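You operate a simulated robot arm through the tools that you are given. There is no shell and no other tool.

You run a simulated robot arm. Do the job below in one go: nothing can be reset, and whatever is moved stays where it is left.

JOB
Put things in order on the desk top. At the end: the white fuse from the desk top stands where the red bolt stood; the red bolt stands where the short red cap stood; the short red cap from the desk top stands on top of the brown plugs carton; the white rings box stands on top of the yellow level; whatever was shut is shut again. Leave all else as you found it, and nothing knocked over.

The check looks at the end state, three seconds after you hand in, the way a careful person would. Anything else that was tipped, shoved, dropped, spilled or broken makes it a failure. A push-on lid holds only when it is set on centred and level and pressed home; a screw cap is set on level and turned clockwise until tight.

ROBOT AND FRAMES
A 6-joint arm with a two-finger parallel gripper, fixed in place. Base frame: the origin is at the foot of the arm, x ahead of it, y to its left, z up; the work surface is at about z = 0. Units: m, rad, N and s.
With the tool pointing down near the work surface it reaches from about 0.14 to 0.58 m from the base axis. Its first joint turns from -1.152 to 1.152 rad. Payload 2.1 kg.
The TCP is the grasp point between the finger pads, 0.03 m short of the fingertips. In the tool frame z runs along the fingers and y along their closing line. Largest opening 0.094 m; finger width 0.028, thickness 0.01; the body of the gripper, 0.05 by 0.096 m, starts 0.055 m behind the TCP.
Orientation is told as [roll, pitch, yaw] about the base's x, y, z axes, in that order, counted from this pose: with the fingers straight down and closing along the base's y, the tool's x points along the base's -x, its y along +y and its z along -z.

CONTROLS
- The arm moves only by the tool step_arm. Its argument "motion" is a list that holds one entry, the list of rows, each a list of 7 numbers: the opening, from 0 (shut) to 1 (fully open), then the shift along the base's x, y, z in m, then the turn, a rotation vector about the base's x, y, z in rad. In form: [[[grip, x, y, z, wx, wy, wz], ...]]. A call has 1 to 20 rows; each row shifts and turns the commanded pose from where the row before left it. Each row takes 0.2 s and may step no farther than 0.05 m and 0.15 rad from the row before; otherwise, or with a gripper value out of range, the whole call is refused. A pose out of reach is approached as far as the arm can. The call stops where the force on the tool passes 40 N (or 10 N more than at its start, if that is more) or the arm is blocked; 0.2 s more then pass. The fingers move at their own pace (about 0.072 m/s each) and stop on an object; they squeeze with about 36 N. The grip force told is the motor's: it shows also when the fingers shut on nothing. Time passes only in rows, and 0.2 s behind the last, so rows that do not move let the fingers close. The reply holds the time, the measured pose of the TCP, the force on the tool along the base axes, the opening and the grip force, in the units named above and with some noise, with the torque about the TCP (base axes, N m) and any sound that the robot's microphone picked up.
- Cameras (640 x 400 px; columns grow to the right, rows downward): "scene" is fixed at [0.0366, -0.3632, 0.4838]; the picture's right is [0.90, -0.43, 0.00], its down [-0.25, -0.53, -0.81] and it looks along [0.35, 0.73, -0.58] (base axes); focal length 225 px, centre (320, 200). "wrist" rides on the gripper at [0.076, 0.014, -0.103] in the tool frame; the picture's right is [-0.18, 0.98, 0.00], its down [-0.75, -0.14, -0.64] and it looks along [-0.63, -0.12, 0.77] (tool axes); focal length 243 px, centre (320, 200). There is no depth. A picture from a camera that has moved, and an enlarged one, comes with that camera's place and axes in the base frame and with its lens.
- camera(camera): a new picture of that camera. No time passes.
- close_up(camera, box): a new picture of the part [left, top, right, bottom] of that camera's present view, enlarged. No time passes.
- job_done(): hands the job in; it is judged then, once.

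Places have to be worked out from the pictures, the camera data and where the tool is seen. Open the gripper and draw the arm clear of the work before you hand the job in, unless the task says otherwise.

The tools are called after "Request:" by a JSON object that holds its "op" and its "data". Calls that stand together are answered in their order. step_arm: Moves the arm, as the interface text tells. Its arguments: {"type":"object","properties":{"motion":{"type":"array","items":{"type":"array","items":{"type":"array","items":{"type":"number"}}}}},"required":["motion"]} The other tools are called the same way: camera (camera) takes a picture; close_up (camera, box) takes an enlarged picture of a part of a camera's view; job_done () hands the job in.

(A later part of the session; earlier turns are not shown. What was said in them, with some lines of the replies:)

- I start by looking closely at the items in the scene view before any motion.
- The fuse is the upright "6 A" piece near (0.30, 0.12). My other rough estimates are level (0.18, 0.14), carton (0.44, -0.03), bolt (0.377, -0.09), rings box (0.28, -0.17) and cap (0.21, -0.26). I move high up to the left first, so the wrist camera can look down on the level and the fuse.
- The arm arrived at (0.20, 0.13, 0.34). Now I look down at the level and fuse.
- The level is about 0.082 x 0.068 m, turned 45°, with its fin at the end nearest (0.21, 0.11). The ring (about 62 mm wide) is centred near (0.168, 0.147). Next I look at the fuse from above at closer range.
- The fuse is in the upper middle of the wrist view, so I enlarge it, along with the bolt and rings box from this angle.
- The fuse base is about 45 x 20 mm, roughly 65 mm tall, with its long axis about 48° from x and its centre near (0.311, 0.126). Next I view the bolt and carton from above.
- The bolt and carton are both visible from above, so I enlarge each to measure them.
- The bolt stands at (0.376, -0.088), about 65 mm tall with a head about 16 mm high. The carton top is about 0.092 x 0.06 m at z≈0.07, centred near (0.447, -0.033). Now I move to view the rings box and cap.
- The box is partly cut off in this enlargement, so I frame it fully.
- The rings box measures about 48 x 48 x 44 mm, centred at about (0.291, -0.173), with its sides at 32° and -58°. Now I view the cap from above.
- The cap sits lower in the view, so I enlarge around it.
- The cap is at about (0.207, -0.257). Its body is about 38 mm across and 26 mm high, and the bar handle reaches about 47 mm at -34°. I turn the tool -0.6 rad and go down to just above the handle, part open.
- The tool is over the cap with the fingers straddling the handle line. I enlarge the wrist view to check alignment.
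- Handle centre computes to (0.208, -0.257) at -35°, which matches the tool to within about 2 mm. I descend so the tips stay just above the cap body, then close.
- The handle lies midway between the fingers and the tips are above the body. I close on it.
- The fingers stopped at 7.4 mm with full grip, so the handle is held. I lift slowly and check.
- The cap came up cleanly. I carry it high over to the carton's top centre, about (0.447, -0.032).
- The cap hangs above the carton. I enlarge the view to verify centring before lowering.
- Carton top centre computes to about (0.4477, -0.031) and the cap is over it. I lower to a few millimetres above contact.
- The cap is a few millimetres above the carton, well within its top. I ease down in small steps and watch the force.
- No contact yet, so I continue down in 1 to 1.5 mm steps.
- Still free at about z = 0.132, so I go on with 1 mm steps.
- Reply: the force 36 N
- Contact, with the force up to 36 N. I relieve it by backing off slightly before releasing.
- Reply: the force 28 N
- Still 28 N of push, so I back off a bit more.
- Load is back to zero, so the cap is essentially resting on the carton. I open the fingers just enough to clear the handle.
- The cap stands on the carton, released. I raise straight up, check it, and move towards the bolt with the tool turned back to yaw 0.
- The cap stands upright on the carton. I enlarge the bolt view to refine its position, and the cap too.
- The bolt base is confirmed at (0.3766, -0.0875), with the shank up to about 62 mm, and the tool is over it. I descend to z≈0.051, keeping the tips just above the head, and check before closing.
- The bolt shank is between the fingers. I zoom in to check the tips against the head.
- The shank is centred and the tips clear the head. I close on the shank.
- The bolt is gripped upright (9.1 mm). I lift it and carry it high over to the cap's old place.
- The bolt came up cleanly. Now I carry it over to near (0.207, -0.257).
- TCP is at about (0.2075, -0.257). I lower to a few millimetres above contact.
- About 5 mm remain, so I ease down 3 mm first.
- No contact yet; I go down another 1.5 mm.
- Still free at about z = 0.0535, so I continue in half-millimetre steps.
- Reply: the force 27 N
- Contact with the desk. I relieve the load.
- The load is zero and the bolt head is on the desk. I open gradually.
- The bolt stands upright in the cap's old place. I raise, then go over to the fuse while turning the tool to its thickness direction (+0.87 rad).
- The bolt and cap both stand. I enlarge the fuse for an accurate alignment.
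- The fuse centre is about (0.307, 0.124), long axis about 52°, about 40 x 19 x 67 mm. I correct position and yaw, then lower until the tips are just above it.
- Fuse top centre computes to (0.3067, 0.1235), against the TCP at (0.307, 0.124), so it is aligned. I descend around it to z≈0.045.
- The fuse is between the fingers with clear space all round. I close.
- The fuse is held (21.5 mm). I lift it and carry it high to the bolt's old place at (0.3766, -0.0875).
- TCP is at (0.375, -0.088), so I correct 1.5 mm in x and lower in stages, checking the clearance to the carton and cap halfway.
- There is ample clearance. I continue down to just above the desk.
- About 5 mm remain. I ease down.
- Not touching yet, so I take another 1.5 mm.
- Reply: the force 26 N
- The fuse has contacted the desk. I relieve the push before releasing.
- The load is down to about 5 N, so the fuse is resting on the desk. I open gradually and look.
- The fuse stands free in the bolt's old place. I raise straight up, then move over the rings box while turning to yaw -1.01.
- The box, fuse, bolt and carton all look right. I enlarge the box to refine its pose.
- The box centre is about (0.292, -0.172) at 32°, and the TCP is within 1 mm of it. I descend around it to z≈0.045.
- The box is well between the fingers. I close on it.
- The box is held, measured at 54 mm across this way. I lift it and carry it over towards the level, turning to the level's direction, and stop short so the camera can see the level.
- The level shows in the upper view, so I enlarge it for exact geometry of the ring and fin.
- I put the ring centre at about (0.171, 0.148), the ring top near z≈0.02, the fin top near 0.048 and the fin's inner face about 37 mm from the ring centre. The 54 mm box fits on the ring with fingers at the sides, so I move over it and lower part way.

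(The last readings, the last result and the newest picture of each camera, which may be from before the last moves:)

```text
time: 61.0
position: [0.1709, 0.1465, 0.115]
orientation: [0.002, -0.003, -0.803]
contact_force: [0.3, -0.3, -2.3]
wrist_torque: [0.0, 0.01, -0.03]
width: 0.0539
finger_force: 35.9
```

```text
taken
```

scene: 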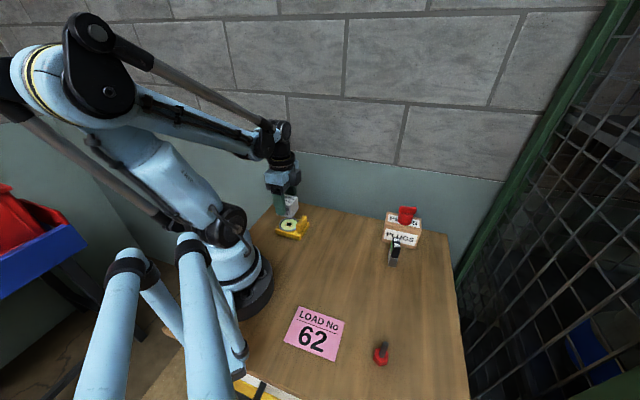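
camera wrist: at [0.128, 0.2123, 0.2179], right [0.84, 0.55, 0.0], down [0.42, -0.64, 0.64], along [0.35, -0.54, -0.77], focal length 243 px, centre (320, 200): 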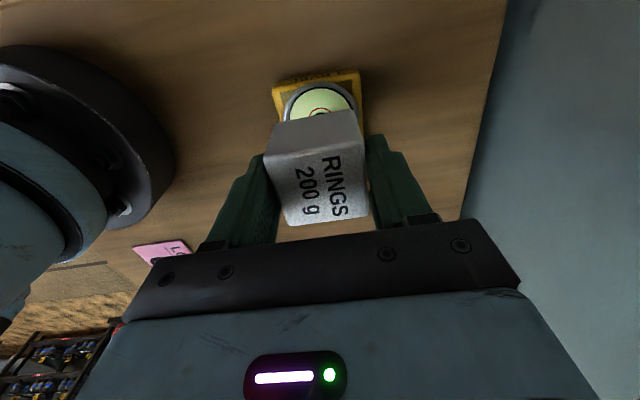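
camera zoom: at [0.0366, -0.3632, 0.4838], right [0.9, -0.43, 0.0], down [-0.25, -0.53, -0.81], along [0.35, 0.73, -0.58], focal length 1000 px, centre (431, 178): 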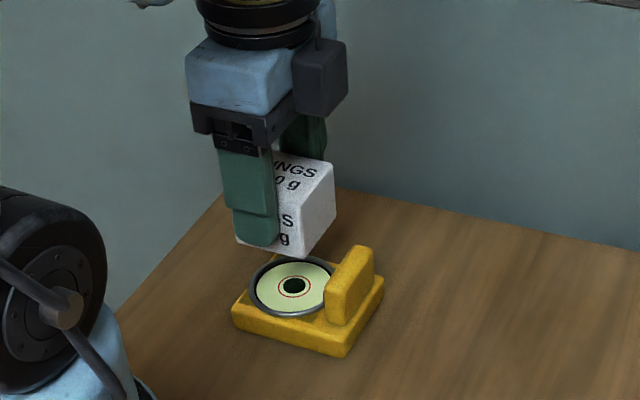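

The box is directly above the ring and clear of the fin. I lower to a few millimetres above expected contact.

Request:
{"op": "step_arm", "data": {"motion": [[[0, 0, 0, -0.015, 0, 0, 0], [0, 0, 0, -0.013, 0, 0, 0], [0, 0, 0, -0.009, 0, 0, 0], [0, 0, 0, -0.004, 0, 0, 0], [0, 0, 0, 0, 0, 0, 0]]]}}

Request:
{"op": "camera", "data": {"camera": "wrist"}}

Request:
{"op": "close_up", "data": {"camera": "scene", "box": [250, 180, 330, 245]}}

```text
time: 62.2
position: [0.1704, 0.1486, 0.0747]
orientation: [0.001, 0.0, -0.804]
contact_force: [0.5, -0.8, -2.4]
wrist_torque: [0.03, 0.01, 0.03]
width: 0.054
finger_force: 36.2
```

```text
taken
camera wrist: at [0.1277, 0.2133, 0.1774], right [0.84, 0.55, 0.0], down [0.42, -0.64, 0.64], along [0.35, -0.54, -0.77], focal length 243 px, centre (320, 200)
```

wrist: 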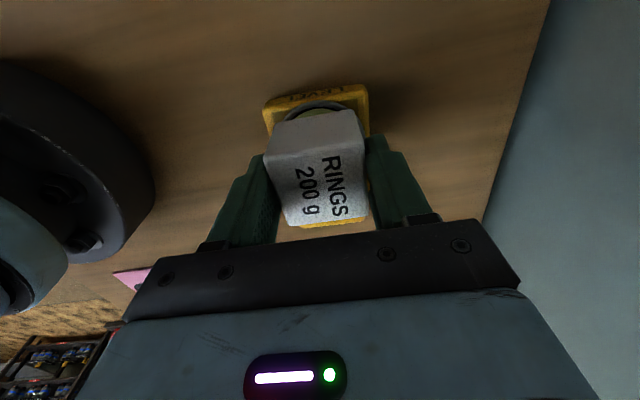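

```text
6.15 times, centred on (290, 212) of scene
camera zoom: at [0.0366, -0.3632, 0.4838], right [0.9, -0.43, 0.0], down [-0.25, -0.53, -0.81], along [0.35, 0.73, -0.58], focal length 1385 px, centre (505, 123)
```

zoom: 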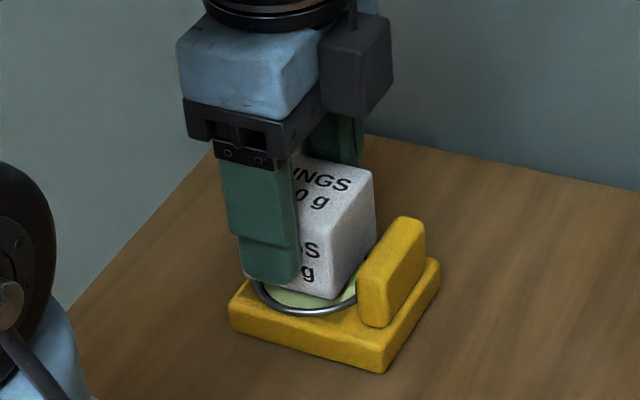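

The box hovers just above the ring, beside the fin with a clear gap. I ease down in small steps.

Request:
{"op": "step_arm", "data": {"motion": [[[0, 0, 0, -0.002, 0, 0, 0], [0, 0, 0, -0.002, 0, 0, 0], [0, 0, 0, 0, 0, 0, 0]]]}}

```text
time: 63.0
position: [0.17, 0.1477, 0.0703]
orientation: [0.0, -0.002, -0.802]
contact_force: [-0.4, 0.5, -2.7]
wrist_torque: [0.0, 0.02, 0.02]
width: 0.0537
finger_force: 36.0
```

No contact yet (only the box's own weight shows), so I continue 2 mm.

Request:
{"op": "step_arm", "data": {"motion": [[[0, 0, 0, -0.001, 0, 0, 0], [0, 0, 0, -0.001, 0, 0, 0], [0, 0, 0, 0, 0, 0, 0]]]}}

```text
time: 63.8
position: [0.1691, 0.1479, 0.0692]
orientation: [0.001, -0.002, -0.802]
contact_force: [0.6, -0.8, -2.6]
wrist_torque: [-0.01, -0.01, 0.0]
width: 0.0542
finger_force: 35.9
```

Still free, so I go on in 1 mm steps.

Request:
{"op": "step_arm", "data": {"motion": [[[0, 0, 0, -0.001, 0, 0, 0], [0, 0, 0, -0.0007, 0, 0, 0], [0, 0, 0, 0, 0, 0, 0]]]}}

```text
time: 64.6
position: [0.1717, 0.1485, 0.0678]
orientation: [0.003, -0.001, -0.801]
contact_force: [0.3, 0.4, -1.0]
wrist_torque: [0.0, 0.02, 0.02]
width: 0.054
finger_force: 36.1
```

The vertical force changed from -2.6 to -1.0 N, perhaps first touch. I go down another 0.5 mm to see.

Request:
{"op": "step_arm", "data": {"motion": [[[0, 0, 0, -0.0005, 0, 0, 0], [0, 0, 0, 0, 0, 0, 0]]]}}

Request:
{"op": "close_up", "data": {"camera": "scene", "box": [260, 195, 316, 240]}}

```text
time: 65.2
position: [0.1676, 0.1475, 0.066]
orientation: [0.0, -0.003, -0.804]
contact_force: [0.2, -0.3, -1.6]
wrist_torque: [-0.02, 0.05, 0.01]
width: 0.0537
finger_force: 35.7
```

```text
8.89 times, centred on (288, 218) of scene
camera zoom: at [0.0366, -0.3632, 0.4838], right [0.9, -0.43, 0.0], down [-0.25, -0.53, -0.81], along [0.35, 0.73, -0.58], focal length 2001 px, centre (604, 44)
```

zoom: 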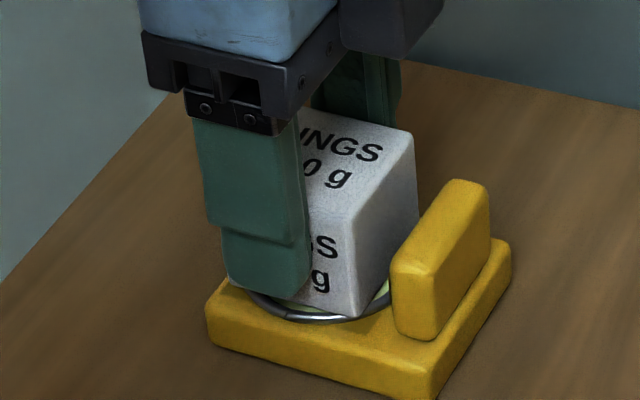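

The box is nearly on the ring. I continue in 0.5 mm steps.

Request:
{"op": "step_arm", "data": {"motion": [[[0, 0, 0, -0.0005, 0, 0, 0], [0, 0, 0, -0.0005, 0, 0, 0], [0, 0, 0, 0, 0, 0, 0]]]}}

```text
time: 66.0
position: [0.17, 0.1481, 0.0655]
orientation: [0.001, -0.002, -0.803]
contact_force: [-0.3, -0.8, -2.7]
wrist_torque: [-0.03, -0.01, 0.02]
width: 0.0539
finger_force: 35.9
```

Still only the box's weight, so I continue.

Request:
{"op": "step_arm", "data": {"motion": [[[0, 0, 0, -0.0005, 0, 0, 0], [0, 0, 0, -0.0005, 0, 0, 0], [0, 0, 0, 0, 0, 0, 0]]]}}

```text
time: 66.8
position: [0.1699, 0.148, 0.0636]
orientation: [0.001, -0.001, -0.803]
contact_force: [-3.8, 1.3, 18.7]
wrist_torque: [0.01, -0.08, -0.02]
width: 0.0542
finger_force: 36.2
```

Contact at about z = 0.064, which puts the ring top near 19.5 mm. I relieve the push.

Request:
{"op": "step_arm", "data": {"motion": [[[0, 0, 0, 0.0005, 0, 0, 0], [0, 0, 0, 0, 0, 0, 0]]]}}

```text
time: 67.4
position: [0.171, 0.1459, 0.0646]
orientation: [0.002, -0.001, -0.802]
contact_force: [0.2, -0.2, -1.9]
wrist_torque: [-0.02, -0.01, 0.0]
width: 0.054
finger_force: 35.9
```

Force is back near the box's weight, so the gap is tiny. I lower 0.3 mm and open gradually.

Request:
{"op": "step_arm", "data": {"motion": [[[0, 0, 0, -0.0003, 0, 0, 0], [0.6, 0, 0, 0, 0, 0, 0], [0.68, 0, 0, 0, 0, 0, 0], [0.75, 0, 0, 0, 0, 0, 0], [0.75, 0, 0, 0, 0, 0, 0]]]}}

Request:
{"op": "camera", "data": {"camera": "wrist"}}

Request:
{"op": "close_up", "data": {"camera": "scene", "box": [260, 195, 316, 240]}}

```text
time: 68.6
position: [0.1694, 0.1469, 0.0639]
orientation: [0.003, -0.001, -0.803]
contact_force: [0.9, 1.4, -0.5]
wrist_torque: [-0.01, -0.01, -0.05]
width: 0.0703
finger_force: 0.0
```

```text
taken
camera wrist: at [0.1275, 0.2118, 0.1674], right [0.84, 0.55, 0.0], down [0.42, -0.64, 0.64], along [0.35, -0.54, -0.77], focal length 243 px, centre (320, 200)
```

wrist: 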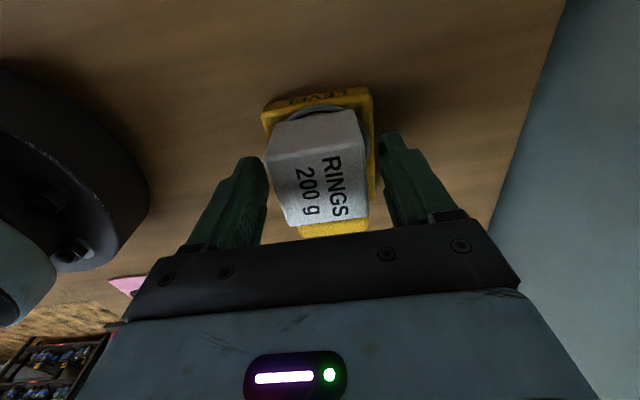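

```text
8.89 times, centred on (288, 218) of scene
camera zoom: at [0.0366, -0.3632, 0.4838], right [0.9, -0.43, 0.0], down [-0.25, -0.53, -0.81], along [0.35, 0.73, -0.58], focal length 2001 px, centre (604, 44)
```

zoom: 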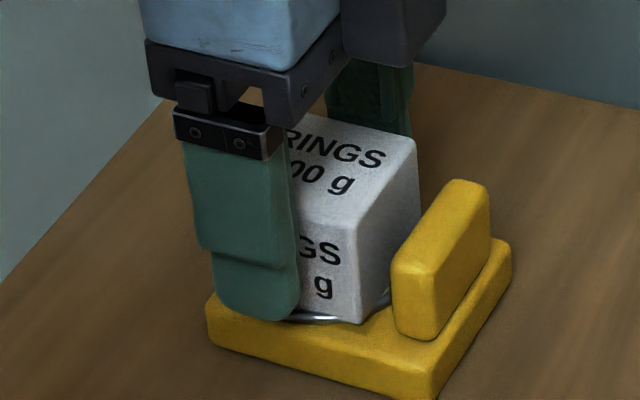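

The box rests on the ring and the fingers are open. I rise straight up, slowly at first.

Request:
{"op": "step_arm", "data": {"motion": [[[0.8, 0, 0, 0.003, 0, 0, 0], [0.8, 0, 0, 0.01, 0, 0, 0], [0.8, 0, 0, 0.02, 0, 0, 0], [0.8, 0, 0, 0.03, 0, 0, 0], [0.8, 0, 0, 0.04, 0, 0, 0], [0.8, 0, 0, 0.04, 0, 0, 0], [0.8, 0, 0, 0, 0, 0, 0]]]}}

Request:
{"op": "camera", "data": {"camera": "wrist"}}

Request:
{"op": "close_up", "data": {"camera": "scene", "box": [260, 195, 316, 240]}}

Request:
{"op": "camera", "data": {"camera": "scene"}}

```text
time: 70.2
position: [0.1687, 0.1502, 0.2082]
orientation: [0.002, -0.001, -0.803]
contact_force: [0.0, 0.5, 0.0]
wrist_torque: [0.01, -0.02, -0.04]
width: 0.0752
finger_force: 0.0
```

```text
taken
camera wrist: at [0.126, 0.2151, 0.3112], right [0.84, 0.55, 0.0], down [0.42, -0.64, 0.64], along [0.35, -0.54, -0.77], focal length 243 px, centre (320, 200)
```

wrist: 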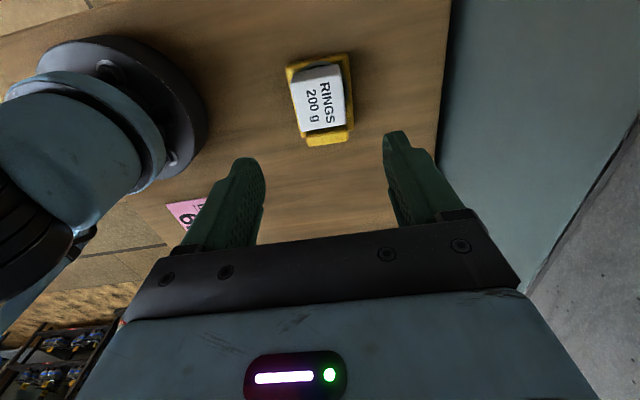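

```text
8.89 times, centred on (288, 218) of scene
camera zoom: at [0.0366, -0.3632, 0.4838], right [0.9, -0.43, 0.0], down [-0.25, -0.53, -0.81], along [0.35, 0.73, -0.58], focal length 2001 px, centre (604, 44)
```

zoom: 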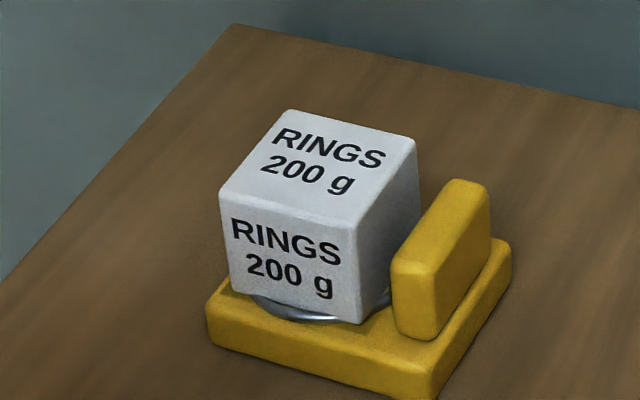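

```text
taken
```

scene: 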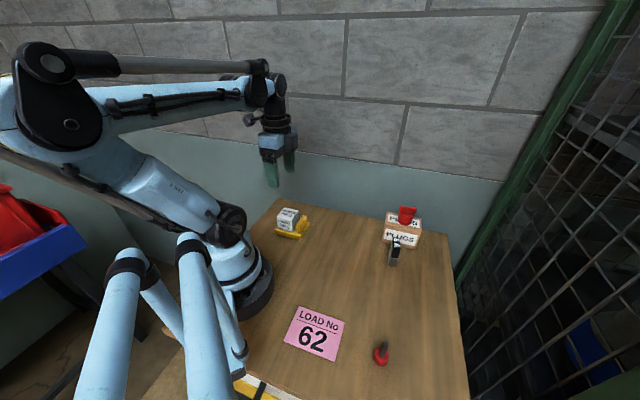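

The box stands squarely on the level, and the level has not shifted. I withdraw the arm up towards its starting pose and check everything once more.

Request:
{"op": "step_arm", "data": {"motion": [[[1, 0, 0, 0.035, 0, 0, 0], [1, 0, 0, 0.035, 0, 0, 0], [1, 0.024, -0.0147, 0.01, 0, 0, 0.115], [1, 0.024, -0.0147, 0.01, 0, 0, 0.115], [1, 0.024, -0.0147, 0.01, 0, 0, 0.115], [1, 0.024, -0.0147, 0.01, 0, 0, 0.115], [1, 0.024, -0.0147, 0.01, 0, 0, 0.115], [1, 0.024, -0.0147, 0.01, 0, 0, 0.115], [1, 0.022, -0.0148, 0.001, 0, 0, 0.113], [1, 0, 0, 0, 0, 0, 0]]]}}

Request:
{"op": "camera", "data": {"camera": "wrist"}}

Request:
{"op": "camera", "data": {"camera": "scene"}}

Request:
{"op": "close_up", "data": {"camera": "scene", "box": [350, 195, 450, 275]}}

Request:
{"op": "close_up", "data": {"camera": "wrist", "box": [40, 0, 400, 225]}}

```text
time: 72.4
position: [0.3374, 0.044, 0.3384]
orientation: [0.0, -0.002, 0.0]
contact_force: [0.3, -0.1, 0.6]
wrist_torque: [-0.02, -0.02, -0.02]
width: 0.0941
finger_force: 0.0
```

```text
taken
camera wrist: at [0.2602, 0.0594, 0.4406], right [0.18, 0.98, 0.0], down [0.75, -0.14, 0.64], along [0.63, -0.12, -0.77], focal length 243 px, centre (320, 200)
```

wrist: 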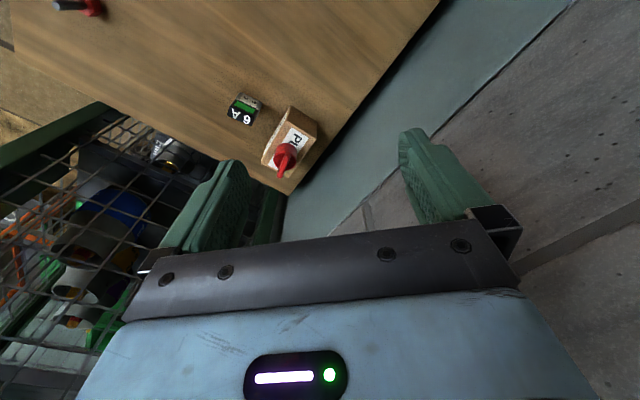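

```text
taken
```

scene: 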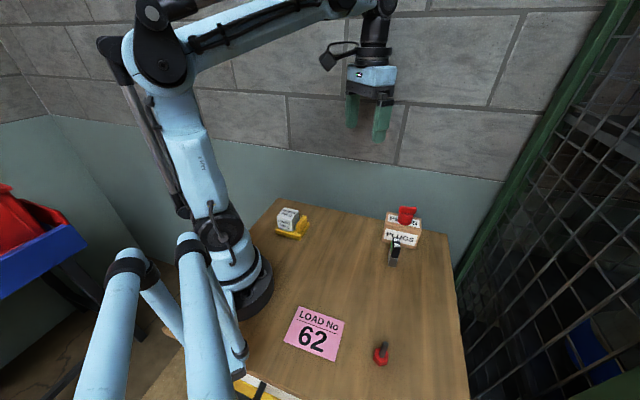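

```text
5.00 times, centred on (400, 235) of scene
camera zoom: at [0.0366, -0.3632, 0.4838], right [0.9, -0.43, 0.0], down [-0.25, -0.53, -0.81], along [0.35, 0.73, -0.58], focal length 1125 px, centre (-80, 25)
```

zoom: 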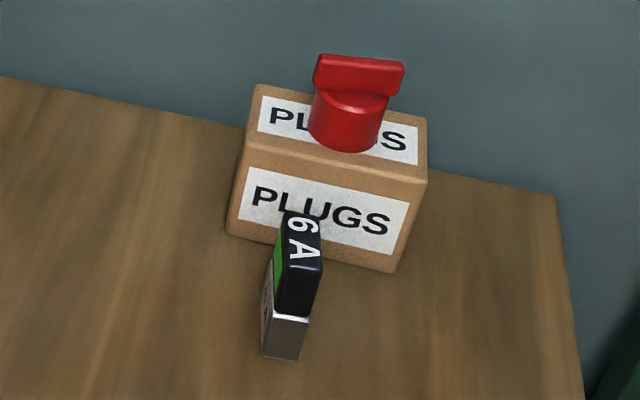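

```text
1.78 times, centred on (220, 112) of wrist
camera zoom: at [0.2602, 0.0594, 0.4406], right [0.18, 0.98, 0.0], down [0.75, -0.14, 0.64], along [0.63, -0.12, -0.77], focal length 431 px, centre (498, 356)
```

zoom: 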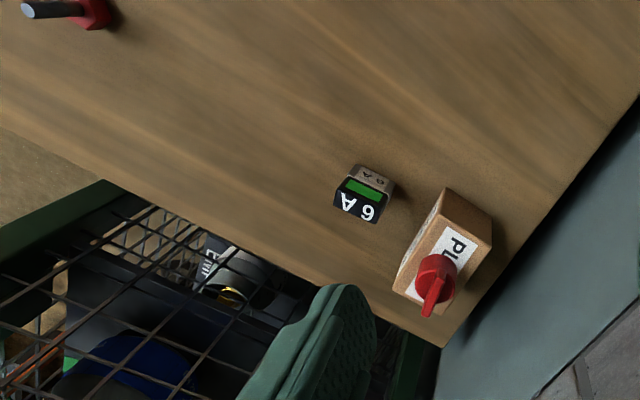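

Everything is in place: the fuse stands where the bolt was, the bolt where the cap was, the cap on the carton and the box on the level. Carton, level and sign have not moved, nothing was opened, and the gripper is open with the arm clear, so I hand in.

Request:
{"op": "job_done", "data": {}}

```text
The job is handed in.
```

The desk top is in order and the job is handed in; I don't have the result of the check. The last pictures show everything standing upright:

- **Fuse:** it stands where the red bolt stood, within about 3 mm by my measurement.
- **Red bolt:** it stands where the short red cap stood.
- **Red cap:** it rests on top of the plugs carton, near the middle of the top face.
- **Rings box:** it rests on the ring of the yellow level, clear of the level's upright fin.

In the last pictures the carton and level show no shift, and the "Load No 62" card looks unmoved. I found nothing that had to be opened, so there was nothing to shut again. The gripper is open and the arm is back near its starting pose, clear of the work.

The fuse has a white base with a black top and a green panel, and it was the only fuse I could see on the desk top.
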